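You operate a simulated robot arm through the tools that you are given. There is no shell and no other tool.

Carry out the task below with a simulated robot arm. There is one attempt and no reset: what you move stays moved.

TASK
Add the 30 mm grey block to the line and tighten the frame.
Fine: block after the letters, its print reading upright; slider pushed up, blue knob at TIGHT; raise and lower the tightened frame to check. Set down upright: what you pick out.

Only the result counts: the job must be done as asked and must still hold three seconds after the hand-in. Knocking over, shifting, dropping, spilling or breaking anything else fails it.

THE ROBOT
A 7-joint arm with a two-finger parallel gripper, fixed in place. Base frame: the origin is at the foot of the arm, x ahead of it, y to its left, z up; the work surface is at about z = 0.88. Lengths are in m, angles in degrees, forces in N, time in s.
With the tool pointing down near the work surface it reaches from about 0.4 to 0.76 m from the base axis. Its first joint turns from -143.0 to 143.0 degrees. Payload 3 kg.
The tool frame sits at the grasp point between the pads (the TCP): z along the fingers, y along the line on which they close. The tips reach 0.03 m beyond it. Largest opening 0.11 m; finger width 0.02, thickness 0.01; the body of the gripper, 0.048 by 0.112 m, starts 0.055 m behind the TCP.
Orientation is told as [roll, pitch, yaw] about the base's x, y, z axes, in that order, counted from this pose: with the fingers straight down and closing along the base's y, the tool's x points along the base's -x, its y along +y and its z along -z.

THE INTERFACE
- The arm moves only by the tool send_rows. Its argument "targets" is a list of rows, each an object of numbers (a shift or turn left out is 0, a gripper value left out holds the last): "dx", "dy", "dz": the shift along the tool's x, y, z in m; "ax", "ay", "az": the turn, a rotation vector about the tool's x, y, z in degrees. In form: [{"dx": .., "dy": .., "dz": .., "ax": .., "ay": .., "az": ..}, ...]. A call has 1 to 20 rows; each row is the pose to reach, as a shift and turn from the pose commanded when the call began, along the tool's axes at that moment. "claw" is the finger opening in m, from 0 to 0.11, set as the call begins (left out, the last holds). Each row takes 0.2 s and may step no farther than 0.05 m and 8.6 degrees from the row before; otherwise, or with a gripper value out of range, the whole call is refused. A pose out of reach is approached as far as the arm can. The call stops where the force on the tool passes 50 N (or 10 N more than at its start, if that is more) or the arm is blocked; 0.2 s more then pass. Each finger travels about 0.108 m/s and halts on what it meets, pressing with about 31 N; the grip force reading is that of the motor and also rises with nothing between the fingers. The clock runs only during rows and for 0.2 s after the last one: add rows that repeat a pose to give the fingers time. The reply holds the time, the measured pose of the TCP, the force on the tool along the base axes, the opening and the grip force, in the units named above and with some noise, with the torque about the TCP (base axes, N m) and any sound that the robot's microphone picked up, and new pictures: "pictures" is both (left out), scene, wrist or none.
- Cameras (640 x 400 px; columns grow to the right, rows downward): "scene" is fixed at [0.3991, 0.4947, 1.6103]; the picture's right is [-0.92, -0.38, 0.00], its down [-0.24, 0.57, -0.78] and it looks along [0.30, -0.72, -0.62] (base axes); focal length 346 px, centre (320, 200). "wrist" rides on the gripper at [0.072, 0.017, -0.103] in the tool frame; the picture's right is [-0.23, 0.97, 0.00], its down [-0.76, -0.18, -0.62] and it looks along [-0.61, -0.14, 0.78] (tool axes); focal length 222 px, centre (320, 200). There is no depth. A picture from a camera that has moved, and an enlarged one, comes with that camera's place and axes in the base frame and with its lens. The place of the scene camera against the robot may be out by one fixed shift of up to 0.012 m in any direction.
- lift_body(by): slides the trunk up (or, below 0, down) by that many m; the arm rides with it, the base frame stays. It gives what a move gives, with no picture.
- zoom(camera, box): a new picture of the part [left, top, right, bottom] of that camera's present view, enlarged. It takes no simulated time.
- finish_job(): hands the job in; it is judged then, once.

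Places have to be worked out from the pictures, the camera data and where the tool is seen. Open the gripper and draw the arm clear of the work before you hand the job in, unless the task says otherwise.

The tools are called after "Call:" as a command line: name --argument value ..., lists and objects as JSON in quotes. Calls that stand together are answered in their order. send_rows: Moves the arm, as the interface text tells. Its arguments: {"type":"object","properties":{"targets":{"type":"array","items":{"type":"object","properties":{"dx":{"type":"number"},"dy":{"type":"number"},"dz":{"type":"number"},"ax":{"type":"number"},"ay":{"type":"number"},"az":{"type":"number"}}}},"claw":{"type":"number"},"pictures":{"type":"string","enum":["both","scene","wrist","none"]}},"required":["targets"]} The other tools are called the same way: lift_body (by) slides the trunk up or down; zoom (camera, box) takes an enlarged picture of a part of a camera's view; finish_job () hands the job in.

At the start:

```text
t: 0.0
tcp_pos: [0.6526, -0.3904, 1.1808]
ee_rot: [0.0, 0.0, -0.1]
force: [0.0, -0.2, 0.3]
ft_torque: [0.03, 0.05, 0.0]
finger_gap: 0.1098
finger_force: 0.2
trunk travel left (down, up): [-0.748, 0.142]
```

scene: 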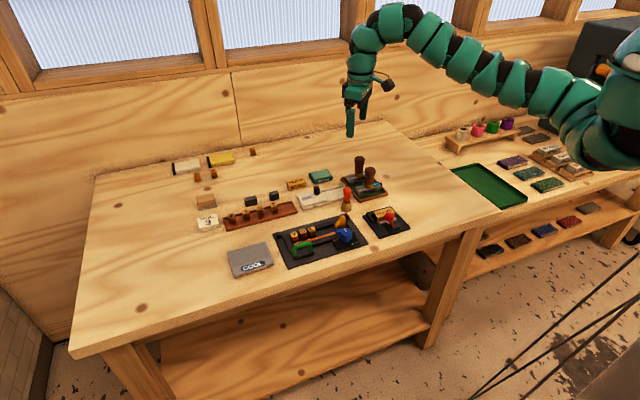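
wrist: 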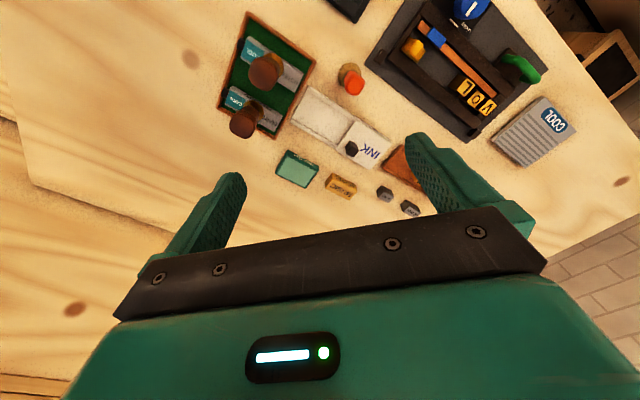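

I'll begin by enlarging the pictures to see the parts of the work area: the frame with letters, slider, knob, and the grey blocks.

Call:
zoom --camera "scene" --box '[260, 190, 420, 290]'

Call:
zoom --camera "scene" --box '[180, 140, 340, 240]'

Call:
zoom --camera "wrist" --box '[360, 0, 600, 150]'

Call:
zoom --camera "wrist" --box '[200, 60, 440, 210]'

```text
4.00 times, centred on (340, 240) of scene
camera zoom: at [0.3991, 0.4947, 1.6103], right [-0.92, -0.38, 0.0], down [-0.24, 0.57, -0.78], along [0.3, -0.72, -0.62], focal length 1382 px, centre (240, 40)
```

zoom: 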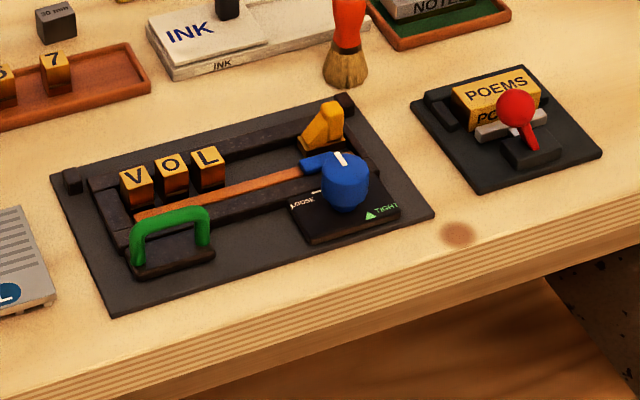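

```text
4.00 times, centred on (260, 190) of scene
camera zoom: at [0.3991, 0.4947, 1.6103], right [-0.92, -0.38, 0.0], down [-0.24, 0.57, -0.78], along [0.3, -0.72, -0.62], focal length 1382 px, centre (560, 240)
```

zoom: 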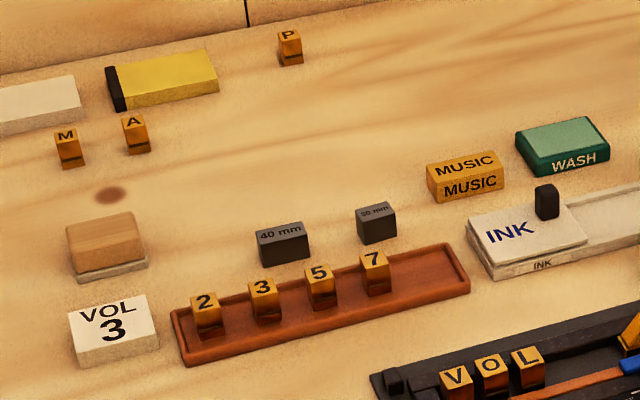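

```text
2.67 times, centred on (480, 75) of wrist
camera zoom: at [0.58, -0.3744, 1.284], right [0.23, 0.97, 0.0], down [0.76, -0.18, 0.62], along [0.61, -0.14, -0.78], focal length 592 px, centre (-107, 533)
```

zoom: 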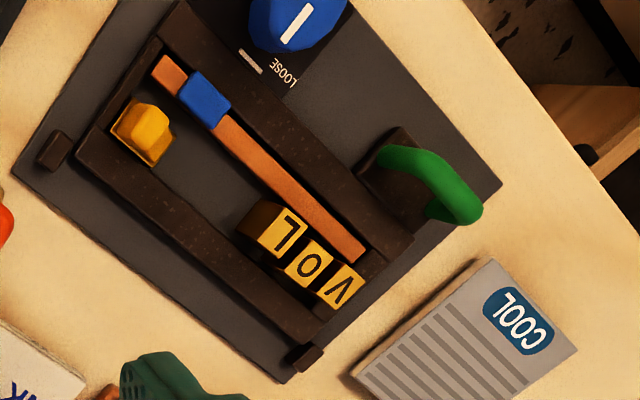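

```text
2.67 times, centred on (320, 135) of wrist
camera zoom: at [0.58, -0.3744, 1.284], right [0.23, 0.97, 0.0], down [0.76, -0.18, 0.62], along [0.61, -0.14, -0.78], focal length 592 px, centre (320, 373)
```

zoom: 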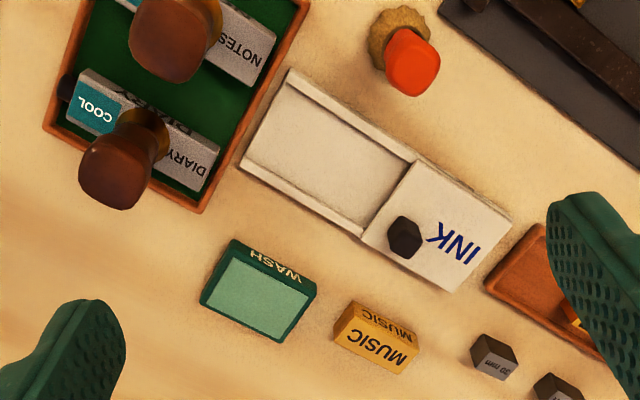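

The scene shows a frame with V O L, a yellow stop on the line, a brown strip with a blue tab, a blue knob at LOOSE, and a green handle. I judge the 30 mm block to be near (0.90, -0.30), which is far out, so I'll move toward it to test reach and get a closer wrist view.

Call:
send_rows --targets '[{"dx": -0.02, "dy": 0.03, "dz": 0.0}, {"dx": -0.05, "dy": 0.06, "dz": 0.01}, {"dx": -0.07, "dy": 0.09, "dz": 0.02}, {"dx": -0.09, "dy": 0.1, "dz": 0.03}, {"dx": -0.11, "dy": 0.1, "dz": 0.03}, {"dx": -0.11, "dy": 0.1, "dz": 0.03}]'

```text
t: 1.4
tcp_pos: [0.7612, -0.2905, 1.1514]
ee_rot: [0.0, -0.1, 0.0]
force: [-0.7, -0.5, 1.1]
ft_torque: [0.01, -0.02, 0.02]
finger_gap: 0.11
finger_force: 0.1
trunk travel left (down, up): [-0.748, 0.142]
camera wrist: at [0.6896, -0.2756, 1.2553], right [0.23, 0.97, 0.0], down [0.76, -0.18, 0.62], along [0.61, -0.14, -0.78], focal length 222 px, centre (320, 200)
```

scene: 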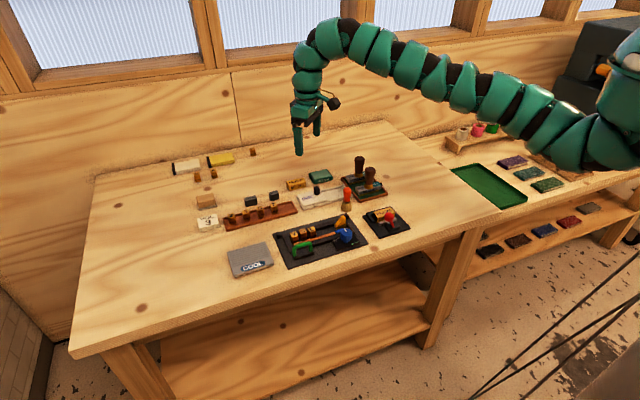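
wrist: 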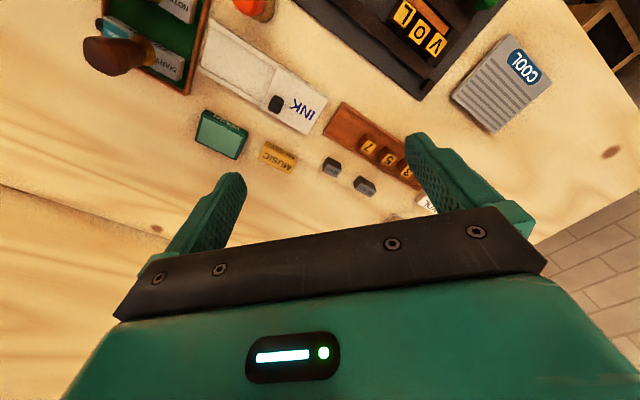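

The arm is still within reach at 0.815 m out, and the block again computes to about (0.902, -0.305). I'll keep extending toward it to find the limit.

Call:
send_rows --targets '[{"dx": -0.03}, {"dx": -0.06}, {"dx": -0.09}, {"dx": -0.12}, {"dx": -0.12}]'

```text
t: 2.6
tcp_pos: [0.793, -0.2897, 1.1531]
ee_rot: [0.0, 0.0, -0.1]
force: [0.1, -0.2, -0.5]
ft_torque: [-0.03, 0.0, 0.02]
finger_gap: 0.1103
finger_force: 0.1
out of reach, approached as far as the arm can: row 2, 3, 4, 5
trunk travel left (down, up): [-0.748, 0.142]
camera wrist: at [0.7205, -0.274, 1.255], right [0.23, 0.97, 0.0], down [0.76, -0.18, 0.62], along [0.61, -0.14, -0.78], focal length 222 px, centre (320, 200)
```

scene: 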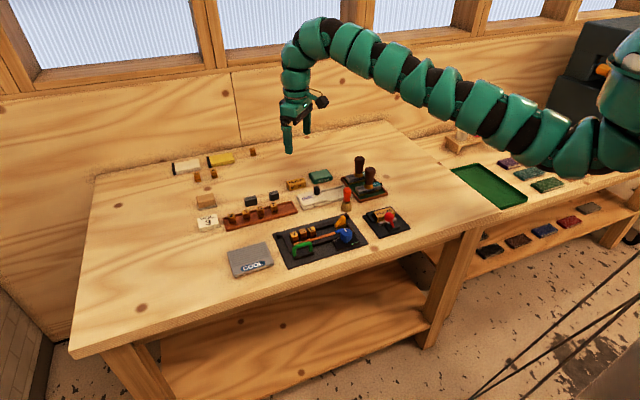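
wrist: 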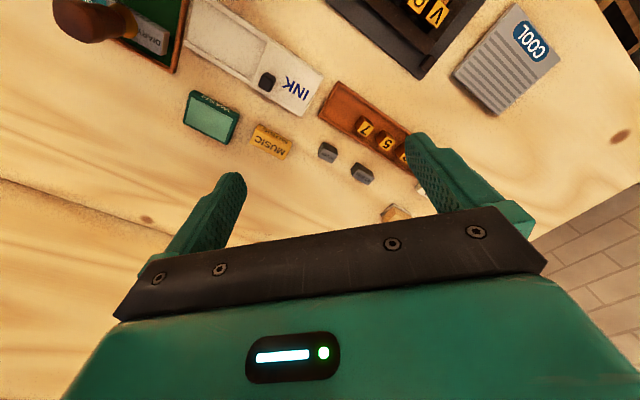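

With the tool vertical the limit is about 0.845 m, so the block will need an outward tilt with the trunk lowered. Before that I'll retract and look closely at the frame with the wrist camera.

Call:
send_rows --targets '[{"dx": 0.04, "dy": 0.02, "dz": 0.0}, {"dx": 0.08, "dy": 0.04, "dz": 0.02}, {"dx": 0.12, "dy": 0.065, "dz": 0.03}, {"dx": 0.16, "dy": 0.09, "dz": 0.05}, {"dx": 0.2, "dy": 0.115, "dz": 0.06}, {"dx": 0.236, "dy": 0.138, "dz": 0.07}, {"dx": 0.236, "dy": 0.138, "dz": 0.07}]'

```text
refused: row 4 steps farther than a row can; nothing moved
```

A row was slightly too long, so I'm resending with smaller steps.

Call:
send_rows --targets '[{"dx": 0.04, "dy": 0.02, "dz": 0.0}, {"dx": 0.08, "dy": 0.04, "dz": 0.01}, {"dx": 0.12, "dy": 0.065, "dz": 0.02}, {"dx": 0.16, "dy": 0.09, "dz": 0.03}, {"dx": 0.2, "dy": 0.11, "dz": 0.045}, {"dx": 0.236, "dy": 0.13, "dz": 0.06}, {"dx": 0.236, "dy": 0.138, "dz": 0.07}]'

```text
t: 4.2
tcp_pos: [0.7036, -0.2418, 1.1392]
ee_rot: [0.1, -0.1, -0.1]
force: [0.2, -0.4, 0.1]
ft_torque: [0.01, -0.01, 0.01]
finger_gap: 0.1098
finger_force: 0.1
out of reach, approached as far as the arm can: row 3, 4, 5, 6, 7
trunk travel left (down, up): [-0.748, 0.142]
camera wrist: at [0.6314, -0.2263, 1.2428], right [0.23, 0.97, 0.0], down [0.76, -0.18, 0.62], along [0.61, -0.14, -0.78], focal length 222 px, centre (320, 200)
```

scene: 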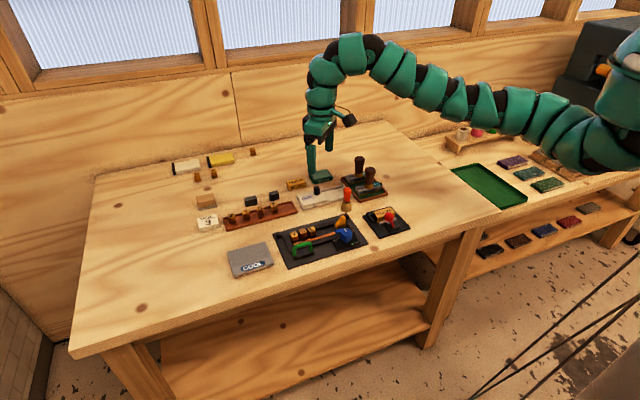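
wrist: 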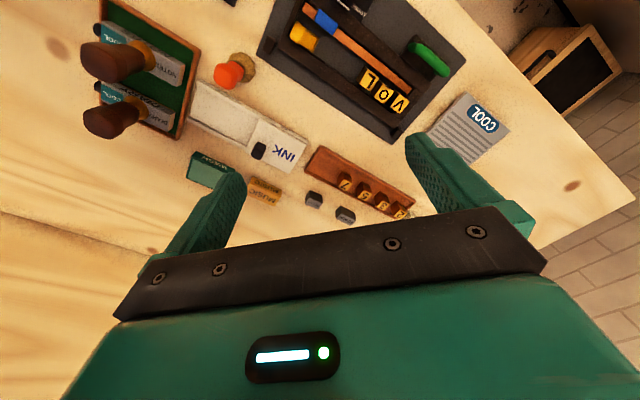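

The arm stopped at (0.704, -0.242) although that's well within radius. I'll try a small further inward step to see whether it continues.

Call:
send_rows --targets '[{"dx": 0.02, "dy": 0.01}, {"dx": 0.04, "dy": 0.02}, {"dx": 0.06, "dy": 0.03}, {"dx": 0.08, "dy": 0.04}, {"dx": 0.1, "dy": 0.05}, {"dx": 0.1, "dy": 0.05}]' --pictures "scene"

```text
t: 5.6
tcp_pos: [0.7041, -0.2426, 1.1401]
ee_rot: [0.0, 0.0, 0.0]
force: [0.4, -0.4, 0.0]
ft_torque: [0.0, -0.01, 0.0]
finger_gap: 0.1099
finger_force: 0.1
out of reach, approached as far as the arm can: row 1, 2, 3, 4, 5, 6
trunk travel left (down, up): [-0.748, 0.142]
```

scene: 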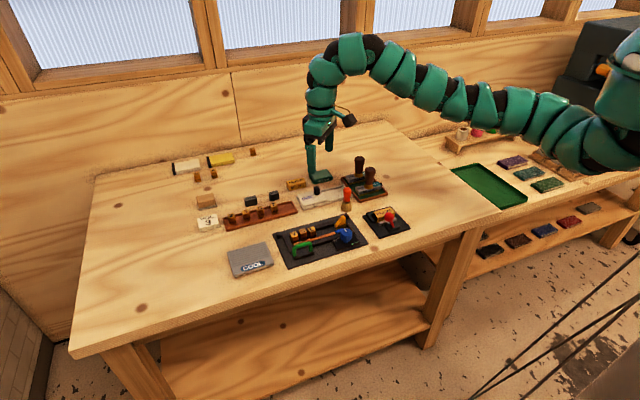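

The inner limit depends on height relative to the trunk, so going lower should free inward motion. I'll descend while drawing in gradually, staying above all the objects.

Call:
send_rows --targets '[{"dz": 0.02}, {"dz": 0.04}, {"dz": 0.06}, {"dx": 0.02, "dy": 0.01, "dz": 0.07}, {"dx": 0.05, "dy": 0.03, "dz": 0.08}, {"dx": 0.08, "dy": 0.05, "dz": 0.08}, {"dx": 0.11, "dy": 0.07, "dz": 0.08}, {"dx": 0.11, "dy": 0.07, "dz": 0.08}]'

```text
t: 7.4
tcp_pos: [0.7034, -0.2433, 1.1197]
ee_rot: [-0.1, 0.3, -0.3]
force: [-0.6, 0.4, 0.0]
ft_torque: [-0.03, -0.01, 0.03]
finger_gap: 0.1098
finger_force: 0.1
out of reach, approached as far as the arm can: row 2, 3, 4, 5, 6, 7, 8
trunk travel left (down, up): [-0.748, 0.142]
camera wrist: at [0.631, -0.2264, 1.2218], right [0.23, 0.97, 0.0], down [0.76, -0.18, 0.62], along [0.6, -0.14, -0.78], focal length 222 px, centre (320, 200)
```

scene: 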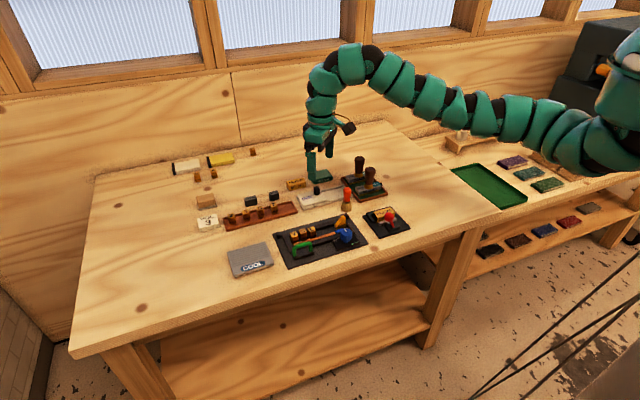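
wrist: 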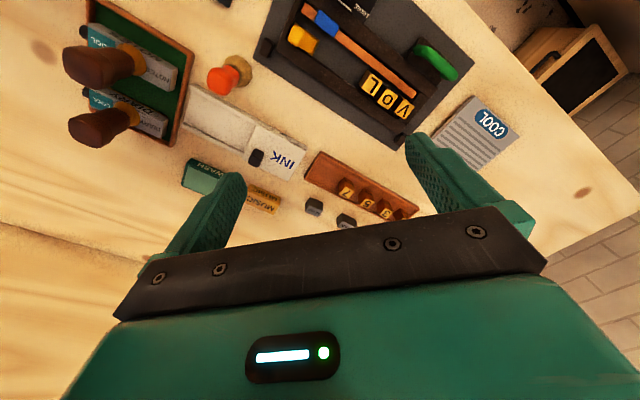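

The arm appears to be limited by its own configuration rather than by distance. I'll look closely at the arm's shape to understand which bend is limiting it.

Call:
zoom --camera "scene" --box '[288, 0, 640, 220]'

```text
1.82 times, centred on (464, 110) of scene
camera zoom: at [0.3991, 0.4947, 1.6103], right [-0.92, -0.38, 0.0], down [-0.24, 0.57, -0.78], along [0.3, -0.72, -0.62], focal length 628 px, centre (58, 364)
```

zoom: 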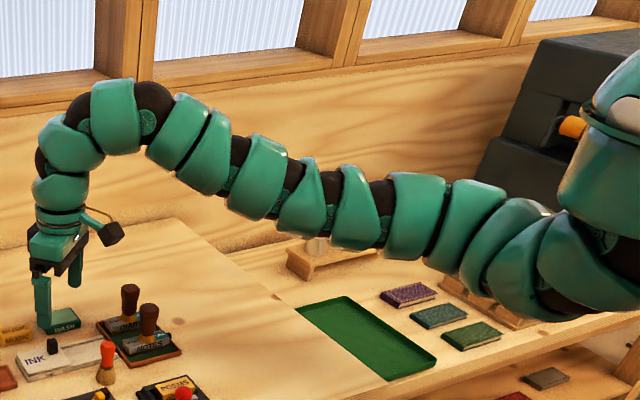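

The arm looks nearly straight with the wrist bent hard over, so I suspect a wrist limit. I'll test by tilting the tool slightly inward (toward the robot) and seeing whether it's accepted.

Call:
send_rows --targets '[{"ay": 4}, {"ay": 8}, {"ay": 8}]' --pictures "none"

Call:
send_rows --targets '[{"ay": -4}, {"ay": -8}, {"ay": -12}, {"ay": -16}, {"ay": -16}]' --pictures "scene"

```text
t: 8.2
tcp_pos: [0.7044, -0.2459, 1.118]
ee_rot: [0.0, 8.2, 0.0]
force: [-0.5, 0.3, -0.8]
ft_torque: [0.02, 0.01, 0.0]
finger_gap: 0.1099
finger_force: 0.1
trunk travel left (down, up): [-0.748, 0.142]
```

```text
t: 9.4
tcp_pos: [0.7043, -0.2455, 1.1184]
ee_rot: [-0.1, 0.0, 0.0]
force: [0.1, 0.0, -0.7]
ft_torque: [0.03, 0.0, 0.02]
finger_gap: 0.1102
finger_force: 0.1
out of reach, approached as far as the arm can: row 3, 4, 5
trunk travel left (down, up): [-0.748, 0.142]
```

scene: 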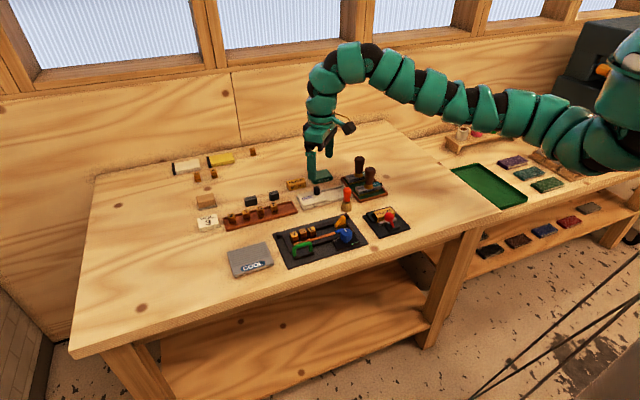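

Tilting inward works but tilting outward or retracting doesn't, so the elbow seems to have gone to a hyperextended limit when I stretched out. I'll tilt inward in place, which fully straightens the arm, so that it can come back on the normal elbow-up side.

Call:
send_rows --targets '[{"ay": 8}, {"ay": 16}, {"ay": 24}, {"ay": 32}, {"ay": 40}, {"ay": 48}, {"ay": 48}]' --pictures "scene"

```text
t: 11.0
tcp_pos: [0.6399, -0.2242, 1.0918]
ee_rot: [0.0, 36.1, 0.0]
force: [-1.3, 0.3, 0.2]
ft_torque: [0.01, 0.03, 0.0]
finger_gap: 0.1099
finger_force: 0.1
out of reach, approached as far as the arm can: row 3, 4, 5, 6, 7
trunk travel left (down, up): [-0.748, 0.142]
```

scene: 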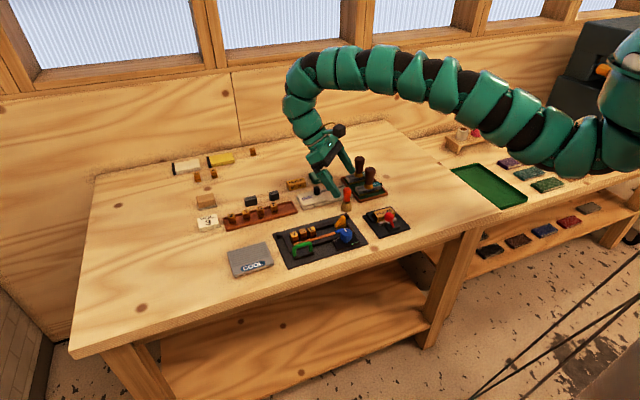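

The arm has now flipped to a clear elbow-up arc. I'll bring the tool back to vertical while moving over to view the frame from above.

Call:
send_rows --targets '[{"dx": 0.009, "dy": 0.015, "dz": 0.016, "ay": -7}, {"dx": 0.018, "dy": 0.03, "dz": 0.032, "ay": -14}, {"dx": 0.027, "dy": 0.045, "dz": 0.05, "ay": -21}, {"dx": 0.036, "dy": 0.06, "dz": 0.066, "ay": -28}, {"dx": 0.0424, "dy": 0.072, "dz": 0.0828, "ay": -36.1}, {"dx": 0.0424, "dy": 0.072, "dz": 0.0828, "ay": -36.1}]'

```text
t: 12.4
tcp_pos: [0.714, -0.1414, 1.04]
ee_rot: [0.0, -0.1, -0.1]
force: [1.2, -0.4, 0.3]
ft_torque: [0.0, -0.01, 0.02]
finger_gap: 0.1101
finger_force: 0.0
out of reach, approached as far as the arm can: row 2, 3, 4, 5, 6
trunk travel left (down, up): [-0.748, 0.142]
camera wrist: at [0.6412, -0.1249, 1.1444], right [0.23, 0.97, 0.0], down [0.76, -0.18, 0.62], along [0.61, -0.14, -0.78], focal length 222 px, centre (320, 200)
```

scene: 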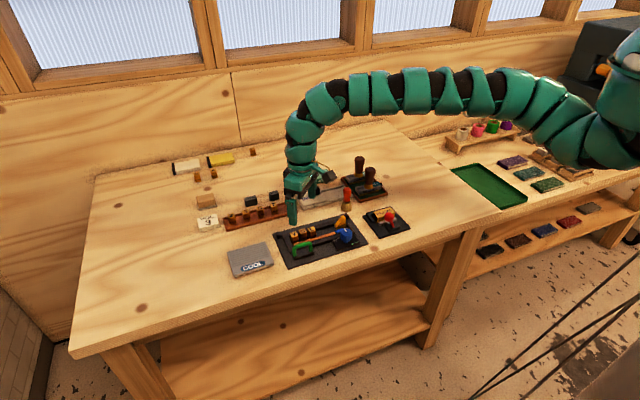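
wrist: 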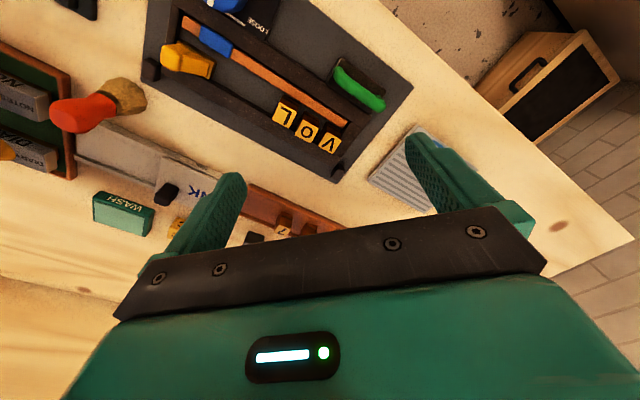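

The arm is now elbow-up at (0.714, -0.141, 1.04) with the tool vertical. I'll test retracting inward from here.

Call:
send_rows --targets '[{"dx": 0.02}, {"dx": 0.04}, {"dx": 0.06}, {"dx": 0.08}, {"dx": 0.1}, {"dx": 0.12}, {"dx": 0.12}]'

```text
t: 14.0
tcp_pos: [0.7135, -0.1393, 1.0398]
ee_rot: [0.0, 0.1, 0.0]
force: [0.1, -0.1, 0.3]
ft_torque: [-0.01, 0.04, -0.01]
finger_gap: 0.1101
finger_force: 0.2
out of reach, approached as far as the arm can: row 1, 2, 3, 4, 5, 6, 7
trunk travel left (down, up): [-0.748, 0.142]
camera wrist: at [0.6413, -0.123, 1.1437], right [0.23, 0.97, 0.0], down [0.76, -0.18, 0.62], along [0.61, -0.14, -0.78], focal length 222 px, centre (320, 200)
```

scene: 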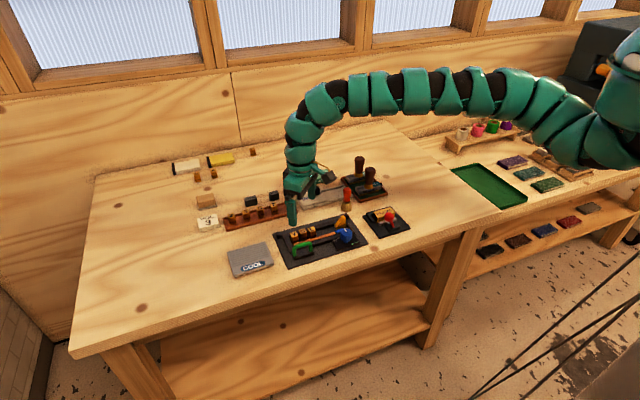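
wrist: 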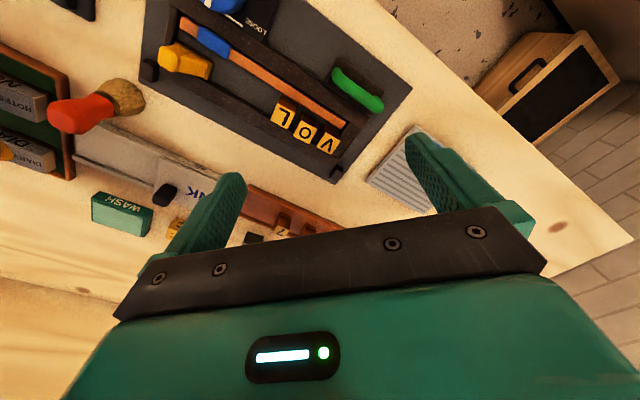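

Inward is still refused from here. I'll probe other directions (down, then sideways) to learn which way is free.

Call:
send_rows --targets '[{"dz": 0.01}, {"dz": 0.02}, {"dz": 0.03}, {"dz": 0.03}]' --pictures "none"

Call:
send_rows --targets '[{"dx": 0.01}, {"dx": 0.02}, {"dx": 0.02}]' --pictures "none"

Call:
send_rows --targets '[{"dy": 0.02}, {"dy": 0.04}, {"dy": 0.04}]' --pictures "none"

```text
t: 15.0
tcp_pos: [0.7156, -0.1382, 1.0093]
ee_rot: [-0.1, -0.1, 0.1]
force: [-0.8, 0.3, -0.6]
ft_torque: [0.01, 0.01, -0.03]
finger_gap: 0.11
finger_force: 0.1
trunk travel left (down, up): [-0.748, 0.142]
```

```text
t: 15.8
tcp_pos: [0.7099, -0.138, 1.0071]
ee_rot: [0.0, 0.2, 0.0]
force: [0.9, 0.5, 1.0]
ft_torque: [0.01, -0.01, 0.03]
finger_gap: 0.11
finger_force: 0.1
out of reach, approached as far as the arm can: row 2, 3
trunk travel left (down, up): [-0.748, 0.142]
```

```text
t: 16.6
tcp_pos: [0.7101, -0.0971, 1.0061]
ee_rot: [0.0, -0.1, 0.1]
force: [-1.2, 1.2, 0.7]
ft_torque: [-0.01, 0.01, -0.02]
finger_gap: 0.11
finger_force: 0.1
trunk travel left (down, up): [-0.748, 0.142]
```

Down and sideways work, but radial distance seems bounded below near 0.72 m. I'll tilt inward by 24° and then pull in, to tell a wrist limit from an elbow or shoulder limit.

Call:
send_rows --targets '[{"ay": 8}, {"ay": 16}, {"ay": 24}, {"ay": 24}]' --pictures "none"

Call:
send_rows --targets '[{"dx": 0.027, "dz": 0.012}, {"dx": 0.055, "dz": 0.024}, {"dx": 0.082, "dz": 0.036}, {"dx": 0.11, "dz": 0.048}, {"dx": 0.137, "dz": 0.06}, {"dx": 0.137, "dz": 0.06}]' --pictures "scene"

```text
t: 17.6
tcp_pos: [0.7003, -0.0998, 1.0066]
ee_rot: [-0.1, 24.0, -0.1]
force: [0.5, 0.3, 0.1]
ft_torque: [0.03, 0.04, 0.02]
finger_gap: 0.11
finger_force: 0.0
out of reach, approached as far as the arm can: row 3, 4
trunk travel left (down, up): [-0.748, 0.142]
```

```text
t: 19.0
tcp_pos: [0.5975, -0.0924, 1.0009]
ee_rot: [0.1, 24.2, -0.1]
force: [0.0, -0.3, 0.8]
ft_torque: [0.0, 0.01, 0.01]
finger_gap: 0.11
finger_force: 0.0
out of reach, approached as far as the arm can: row 4, 5, 6
trunk travel left (down, up): [-0.748, 0.142]
```

scene: 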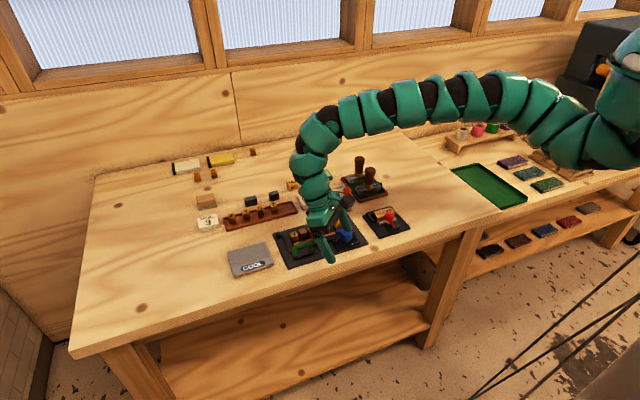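

The wrist centre stops at a constant radius for this height relative to the trunk, so a raised trunk should let the forearm hang lower and reach closer in. I'll raise the trunk.

Call:
lift_body --by 0.14

```text
t: 20.7
tcp_pos: [0.5988, -0.0919, 1.1382]
ee_rot: [-0.1, 24.1, 0.0]
force: [0.1, 0.5, -0.6]
ft_torque: [-0.03, -0.01, 0.03]
finger_gap: 0.1102
finger_force: 0.1
trunk travel left (down, up): [-0.888, 0.002]
```

Trunk is raised; TCP is now at (0.599, -0.092, 1.138). I'll descend with the tilt kept, then turn the tool back to vertical in steps.

Call:
send_rows --targets '[{"dx": -0.0122, "dz": 0.0274}, {"dx": -0.0244, "dz": 0.0548}, {"dx": -0.0366, "dz": 0.0822}, {"dx": -0.0366, "dz": 0.0822, "ay": -8}, {"dx": -0.0366, "dz": 0.0822, "ay": -16}, {"dx": -0.0366, "dz": 0.0822, "ay": -24.1}, {"dx": -0.0366, "dz": 0.0822, "ay": -24.1}]'

```text
t: 22.3
tcp_pos: [0.6469, -0.0834, 1.0142]
ee_rot: [0.0, 0.0, 0.0]
force: [-0.2, -1.0, -0.6]
ft_torque: [0.01, 0.02, 0.0]
finger_gap: 0.11
finger_force: 0.0
out of reach, approached as far as the arm can: row 5, 6, 7
trunk travel left (down, up): [-0.888, 0.002]
camera wrist: at [0.5744, -0.0676, 1.1174], right [0.23, 0.97, 0.0], down [0.76, -0.18, 0.62], along [0.61, -0.14, -0.78], focal length 222 px, centre (320, 200)
```

scene: 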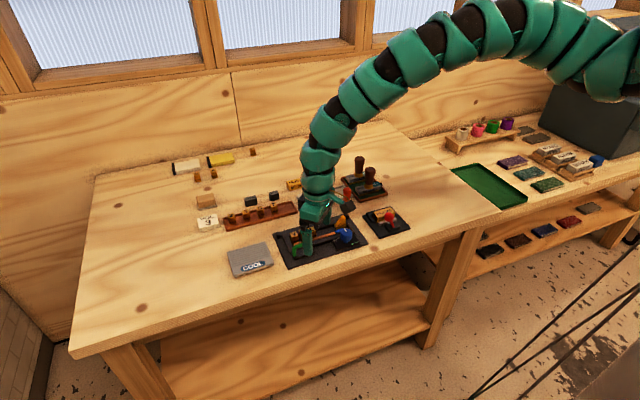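
wrist: 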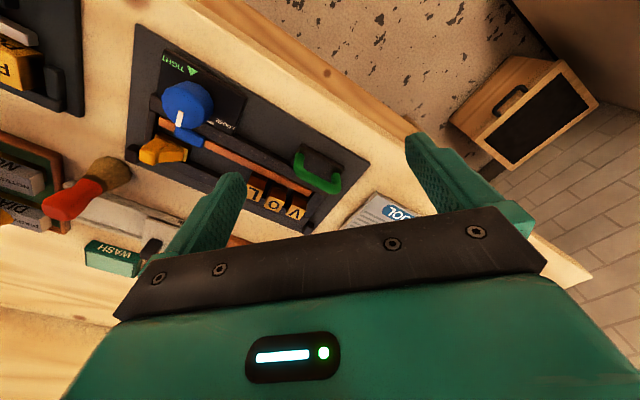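

The arm now works comfortably with the forearm sloping down. I'll swing sideways about the base to put the frame in the middle of the wrist view.

Call:
send_rows --targets '[{"dx": 0.004, "dy": -0.03}, {"dx": 0.01, "dy": -0.06}, {"dx": 0.018, "dy": -0.09}, {"dx": 0.027, "dy": -0.11}, {"dx": 0.027, "dy": -0.11}]' --pictures "wrist"

Call:
zoom --camera "wrist" --box '[160, 0, 480, 200]'

```text
t: 23.5
tcp_pos: [0.6396, -0.1949, 0.9977]
ee_rot: [0.0, 0.0, 0.0]
force: [-0.6, -0.3, -0.4]
ft_torque: [0.01, -0.02, -0.01]
finger_gap: 0.11
finger_force: 0.1
out of reach, approached as far as the arm can: row 1, 2, 3, 4, 5
trunk travel left (down, up): [-0.888, 0.002]
camera wrist: at [0.5685, -0.178, 1.1008], right [0.23, 0.97, 0.0], down [0.76, -0.18, 0.62], along [0.61, -0.14, -0.78], focal length 222 px, centre (320, 200)
```

wrist: 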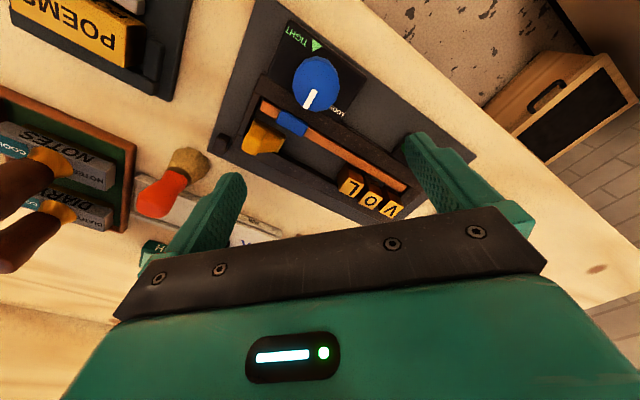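

```text
2.00 times, centred on (320, 100) of wrist
camera zoom: at [0.5685, -0.178, 1.1008], right [0.23, 0.97, 0.0], down [0.76, -0.18, 0.62], along [0.61, -0.14, -0.78], focal length 444 px, centre (320, 400)
```

zoom: 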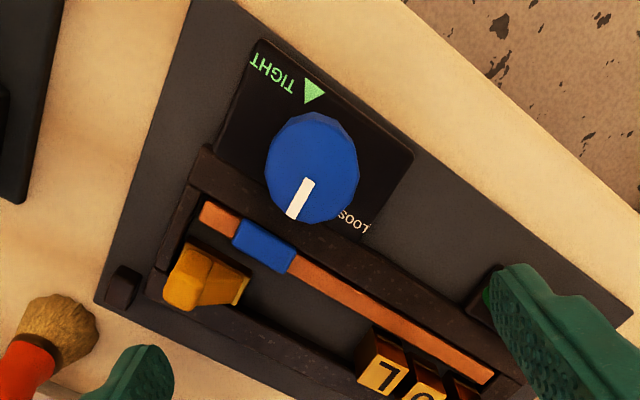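

The frame is seen clearly now: the line runs along base direction about (-0.70, -0.71), the knob sits near (0.601, -0.188) pointing to LOOSE, and nubs on the far edge look like hinges. Next I'll look closely at the 30 mm block by rising and reaching out toward it.

Call:
send_rows --targets '[{"dx": -0.01, "dz": -0.03}, {"dx": -0.03, "dy": -0.01, "dz": -0.06}, {"dx": -0.06, "dy": -0.025, "dz": -0.08}, {"dx": -0.09, "dy": -0.045, "dz": -0.09}, {"dx": -0.12, "dy": -0.065, "dz": -0.1}, {"dx": -0.12, "dy": -0.065, "dz": -0.1}]'

```text
t: 24.9
tcp_pos: [0.7614, -0.2583, 1.0985]
ee_rot: [0.0, -0.1, -0.1]
force: [0.3, -0.2, 0.9]
ft_torque: [0.01, -0.03, -0.02]
finger_gap: 0.1103
finger_force: 0.0
out of reach, approached as far as the arm can: row 1, 2
trunk travel left (down, up): [-0.888, 0.002]
camera wrist: at [0.69, -0.2419, 1.2014], right [0.23, 0.97, 0.0], down [0.76, -0.18, 0.62], along [0.61, -0.14, -0.78], focal length 222 px, centre (320, 200)
```

scene: 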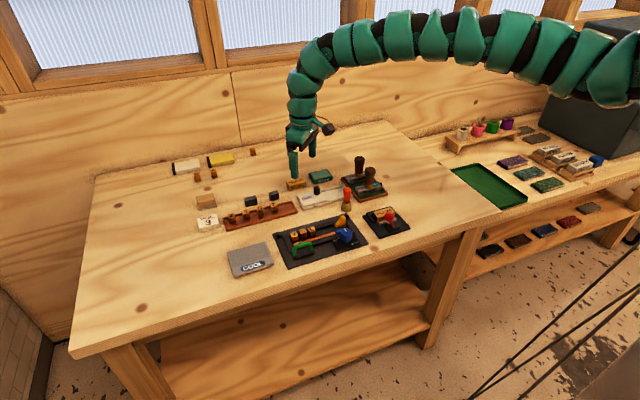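
wrist: 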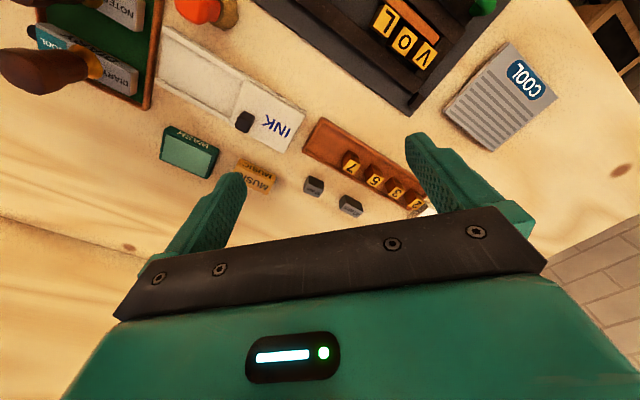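

The block is visible ahead of the fingers. I'll lower the trunk 0.10 m to bring the camera closer and zoom in on it.

Call:
lift_body --by -0.1

Call:
zoom --camera "wrist" --box '[200, 80, 440, 230]'

Call:
zoom --camera "wrist" --box '[260, 120, 372, 190]'

```text
t: 26.2
tcp_pos: [0.7628, -0.258, 0.9977]
ee_rot: [0.0, 0.0, 0.1]
force: [0.3, 0.5, 0.2]
ft_torque: [0.0, 0.0, -0.03]
finger_gap: 0.1099
finger_force: 0.1
trunk travel left (down, up): [-0.788, 0.102]
```

```text
2.67 times, centred on (320, 155) of wrist
camera zoom: at [0.6902, -0.2417, 1.1012], right [0.23, 0.97, 0.0], down [0.76, -0.18, 0.62], along [0.61, -0.14, -0.78], focal length 592 px, centre (320, 320)
```

zoom: 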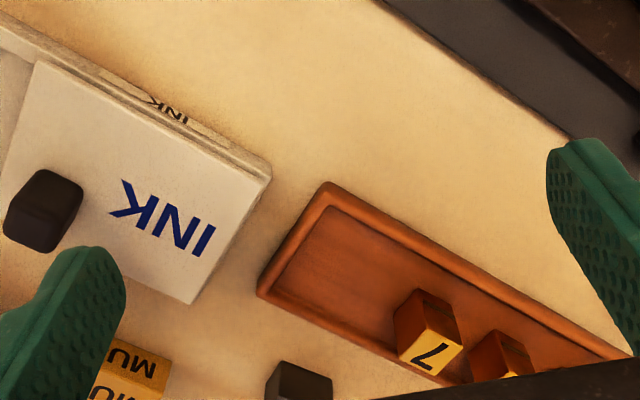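

```text
5.71 times, centred on (316, 155) of wrist
camera zoom: at [0.6902, -0.2417, 1.1012], right [0.23, 0.97, 0.0], down [0.76, -0.18, 0.62], along [0.61, -0.14, -0.78], focal length 1269 px, centre (343, 457)
```

zoom: 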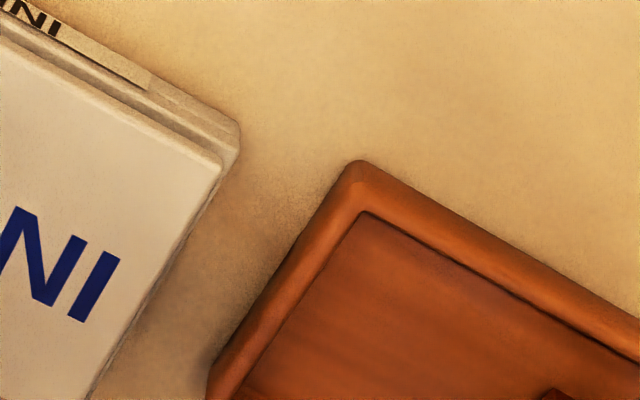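

The block has slid down in the view as I came closer. I'll zoom on the lower part where the block now appears.

Call:
zoom --camera "wrist" --box '[240, 180, 400, 280]'

Call:
zoom --camera "scene" --box '[230, 170, 310, 220]'

```text
4.00 times, centred on (320, 230) of wrist
camera zoom: at [0.6902, -0.2417, 1.1012], right [0.23, 0.97, 0.0], down [0.76, -0.18, 0.62], along [0.61, -0.14, -0.78], focal length 888 px, centre (320, 80)
```

zoom: 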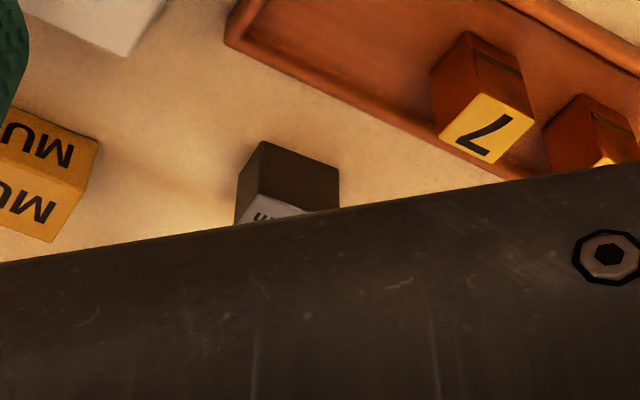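

```text
8.00 times, centred on (270, 195) of scene
camera zoom: at [0.3991, 0.4947, 1.6103], right [-0.92, -0.38, 0.0], down [-0.24, 0.57, -0.78], along [0.3, -0.72, -0.62], focal length 2765 px, centre (720, 240)
```

zoom: 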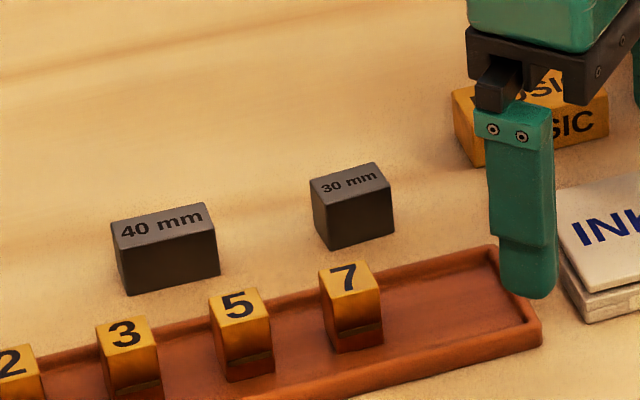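

The block measures about 30 × 15 × 30 mm, centred near (0.8985, -0.3005), and its reading direction already matches the frame's line (about 227°). Let me zoom on the frame and knob in the fixed scene view to get heights and marks.

Call:
zoom --camera "scene" --box '[270, 205, 350, 255]'

Call:
zoom --camera "scene" --box '[320, 210, 384, 250]'

Call:
zoom --camera "scene" --box '[270, 230, 334, 270]'

```text
8.00 times, centred on (310, 230) of scene
camera zoom: at [0.3991, 0.4947, 1.6103], right [-0.92, -0.38, 0.0], down [-0.24, 0.57, -0.78], along [0.3, -0.72, -0.62], focal length 2765 px, centre (400, -40)
```

zoom: 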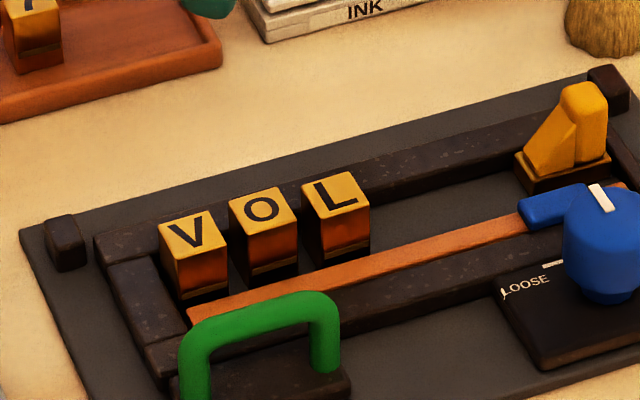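

```text
10.00 times, centred on (352, 230) of scene
camera zoom: at [0.3991, 0.4947, 1.6103], right [-0.92, -0.38, 0.0], down [-0.24, 0.57, -0.78], along [0.3, -0.72, -0.62], focal length 3456 px, centre (0, -100)
```

zoom: 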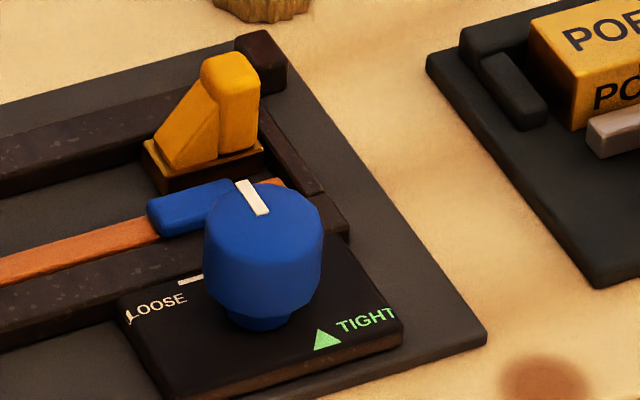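

```text
10.00 times, centred on (302, 250) of scene
camera zoom: at [0.3991, 0.4947, 1.6103], right [-0.92, -0.38, 0.0], down [-0.24, 0.57, -0.78], along [0.3, -0.72, -0.62], focal length 3456 px, centre (500, -300)
```

zoom: 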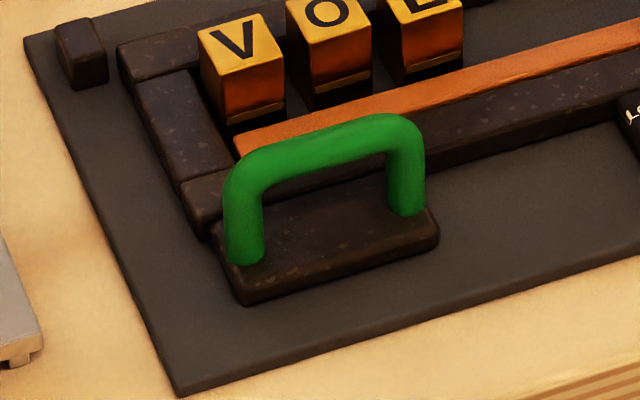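

I now have a plan: grip the block across its reading direction near its top, with the tool yawed about -43° and leaned outward about 30°, and use the trunk for vertical motion. First I'll rise, narrow the fingers and yaw the tool.

Call:
send_rows --targets '[{"dz": -0.03, "az": 8}, {"dz": -0.06, "az": 16}, {"dz": -0.08, "az": 24}, {"dz": -0.08, "az": 32}, {"dz": -0.08, "az": 40}, {"dz": -0.08, "az": 44}, {"dz": -0.08, "az": 44}]' --claw 0.07

```text
t: 27.8
tcp_pos: [0.7637, -0.2578, 1.0777]
ee_rot: [0.1, 0.0, -44.1]
force: [-0.8, 0.7, 0.2]
ft_torque: [-0.04, 0.01, 0.0]
finger_gap: 0.0699
finger_force: 0.0
trunk travel left (down, up): [-0.788, 0.102]
camera wrist: at [0.723, -0.1962, 1.1803], right [0.84, 0.54, 0.0], down [0.42, -0.66, 0.62], along [0.34, -0.52, -0.78], focal length 222 px, centre (320, 200)
```

scene: 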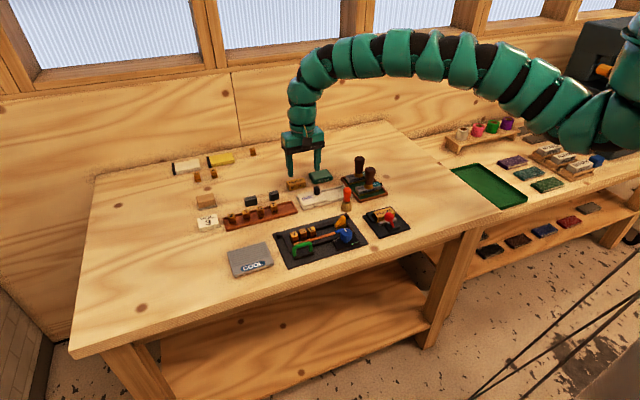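
wrist: 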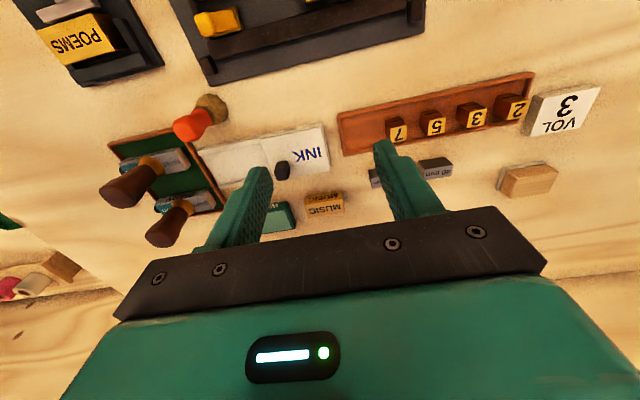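

The yaw came out right. Now I'll lean the tool outward 30° while moving to a hover about 0.27 m above the block's place, then I'll descend using the trunk.

Call:
send_rows --targets '[{"dx": -0.015, "dy": 0.008, "dz": -0.03, "ay": -6}, {"dx": -0.035, "dy": 0.02, "dz": -0.06, "ay": -12}, {"dx": -0.06, "dy": 0.032, "dz": -0.09, "ay": -18}, {"dx": -0.088, "dy": 0.048, "dz": -0.11, "ay": -24}, {"dx": -0.1153, "dy": 0.063, "dz": -0.122, "ay": -30}, {"dx": -0.1153, "dy": 0.063, "dz": -0.122, "ay": -30}]'

```text
t: 29.2
tcp_pos: [0.8888, -0.2922, 1.1993]
ee_rot: [0.1, -30.0, -44.2]
force: [-1.4, -0.8, -0.4]
ft_torque: [0.01, 0.01, 0.02]
finger_gap: 0.07
finger_force: 0.0
trunk travel left (down, up): [-0.788, 0.102]
camera wrist: at [0.8183, -0.2013, 1.2526], right [0.82, 0.56, 0.11], down [0.13, -0.37, 0.92], along [0.56, -0.74, -0.37], focal length 222 px, centre (320, 200)
```

scene: 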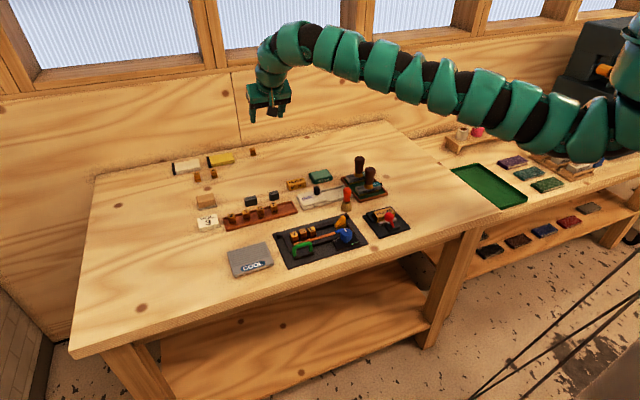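
wrist: 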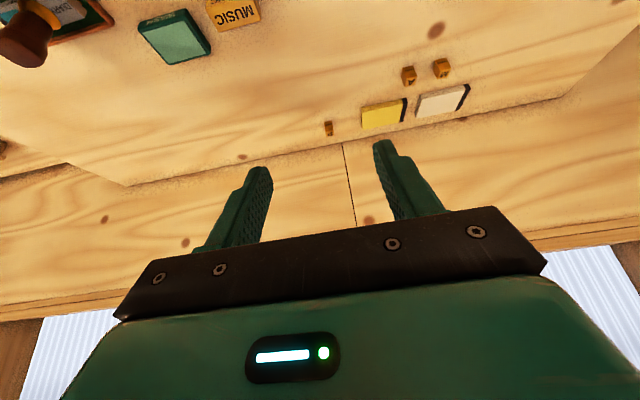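

Hover pose reached exactly at (0.889, -0.292, 1.199) with the 30° lean. I'll lower the trunk part way and check the alignment with the block.

Call:
lift_body --by -0.19

Call:
zoom --camera "wrist" --box '[120, 0, 520, 250]'

Call:
zoom --camera "scene" --box '[220, 120, 348, 200]'

```text
t: 31.3
tcp_pos: [0.8898, -0.2902, 1.0094]
ee_rot: [0.0, -30.1, -44.0]
force: [-0.3, 0.2, -0.1]
ft_torque: [0.02, 0.01, 0.04]
finger_gap: 0.0702
finger_force: 0.0
trunk travel left (down, up): [-0.598, 0.292]
```

```text
1.60 times, centred on (320, 125) of wrist
camera zoom: at [0.8188, -0.2001, 1.0625], right [0.82, 0.56, 0.11], down [0.13, -0.37, 0.92], along [0.56, -0.74, -0.37], focal length 355 px, centre (320, 320)
```

zoom: 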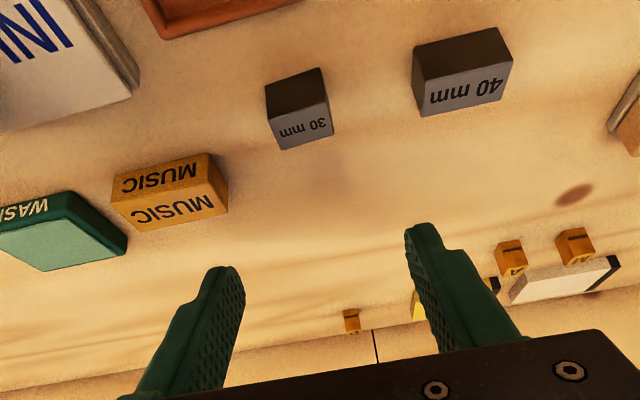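

```text
5.00 times, centred on (284, 160) of scene
camera zoom: at [0.3991, 0.4947, 1.6103], right [-0.92, -0.38, 0.0], down [-0.24, 0.57, -0.78], along [0.3, -0.72, -0.62], focal length 1728 px, centre (500, 400)
```

zoom: 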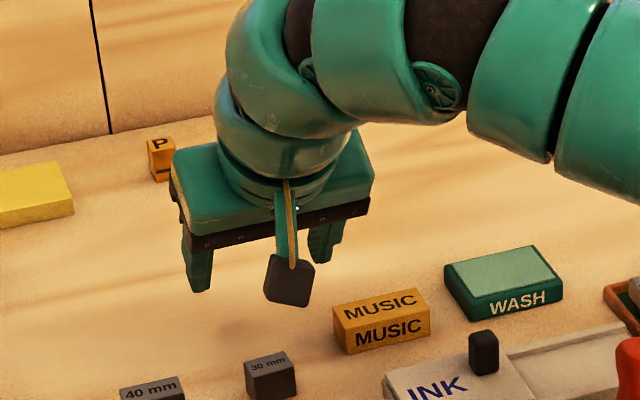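

From this view the block centre is (0.900, -0.301), height about 27 mm, depth about 16 mm, and the fingers straddle it evenly along its length. I'll shift 3.6 mm outward, then descend with the trunk so that the tips cover the top ~13 mm of the block.

Call:
send_rows --targets '[{"dx": -0.0031, "dz": 0.0018}, {"dx": -0.0031, "dz": 0.0018}]' --pictures "none"

Call:
lift_body --by -0.06

Call:
zoom --camera "wrist" --box '[120, 0, 520, 250]'

Call:
zoom --camera "scene" --box '[230, 150, 326, 210]'

```text
t: 31.9
tcp_pos: [0.8924, -0.294, 1.0087]
ee_rot: [0.0, -30.0, -44.0]
force: [-0.1, 0.4, -0.3]
ft_torque: [0.0, 0.02, -0.01]
finger_gap: 0.0699
finger_force: 0.1
trunk travel left (down, up): [-0.598, 0.292]
```

```text
t: 32.9
tcp_pos: [0.8913, -0.2926, 0.9498]
ee_rot: [0.1, -30.0, -44.0]
force: [-0.9, -1.6, -0.7]
ft_torque: [-0.01, -0.01, 0.02]
finger_gap: 0.0699
finger_force: 0.1
trunk travel left (down, up): [-0.538, 0.352]
```

```text
1.60 times, centred on (320, 125) of wrist
camera zoom: at [0.8207, -0.2022, 1.0027], right [0.82, 0.56, 0.11], down [0.13, -0.37, 0.92], along [0.56, -0.74, -0.37], focal length 355 px, centre (320, 320)
```

zoom: 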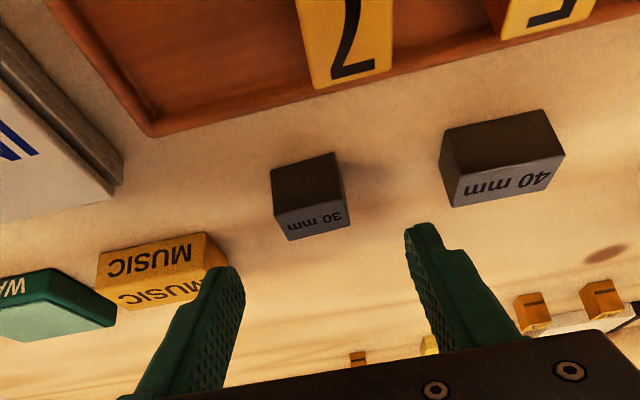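

```text
6.67 times, centred on (278, 180) of scene
camera zoom: at [0.3991, 0.4947, 1.6103], right [-0.92, -0.38, 0.0], down [-0.24, 0.57, -0.78], along [0.3, -0.72, -0.62], focal length 2304 px, centre (600, 333)
```

zoom: 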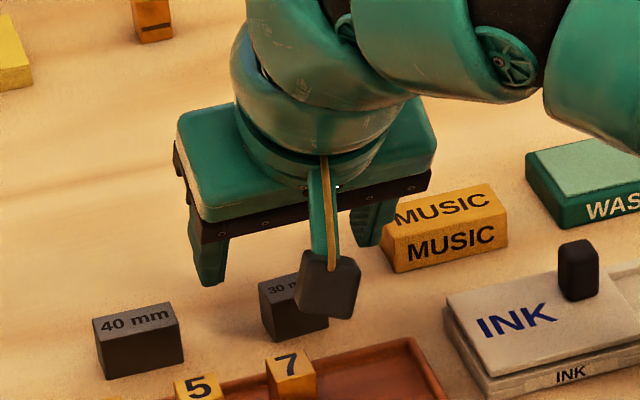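

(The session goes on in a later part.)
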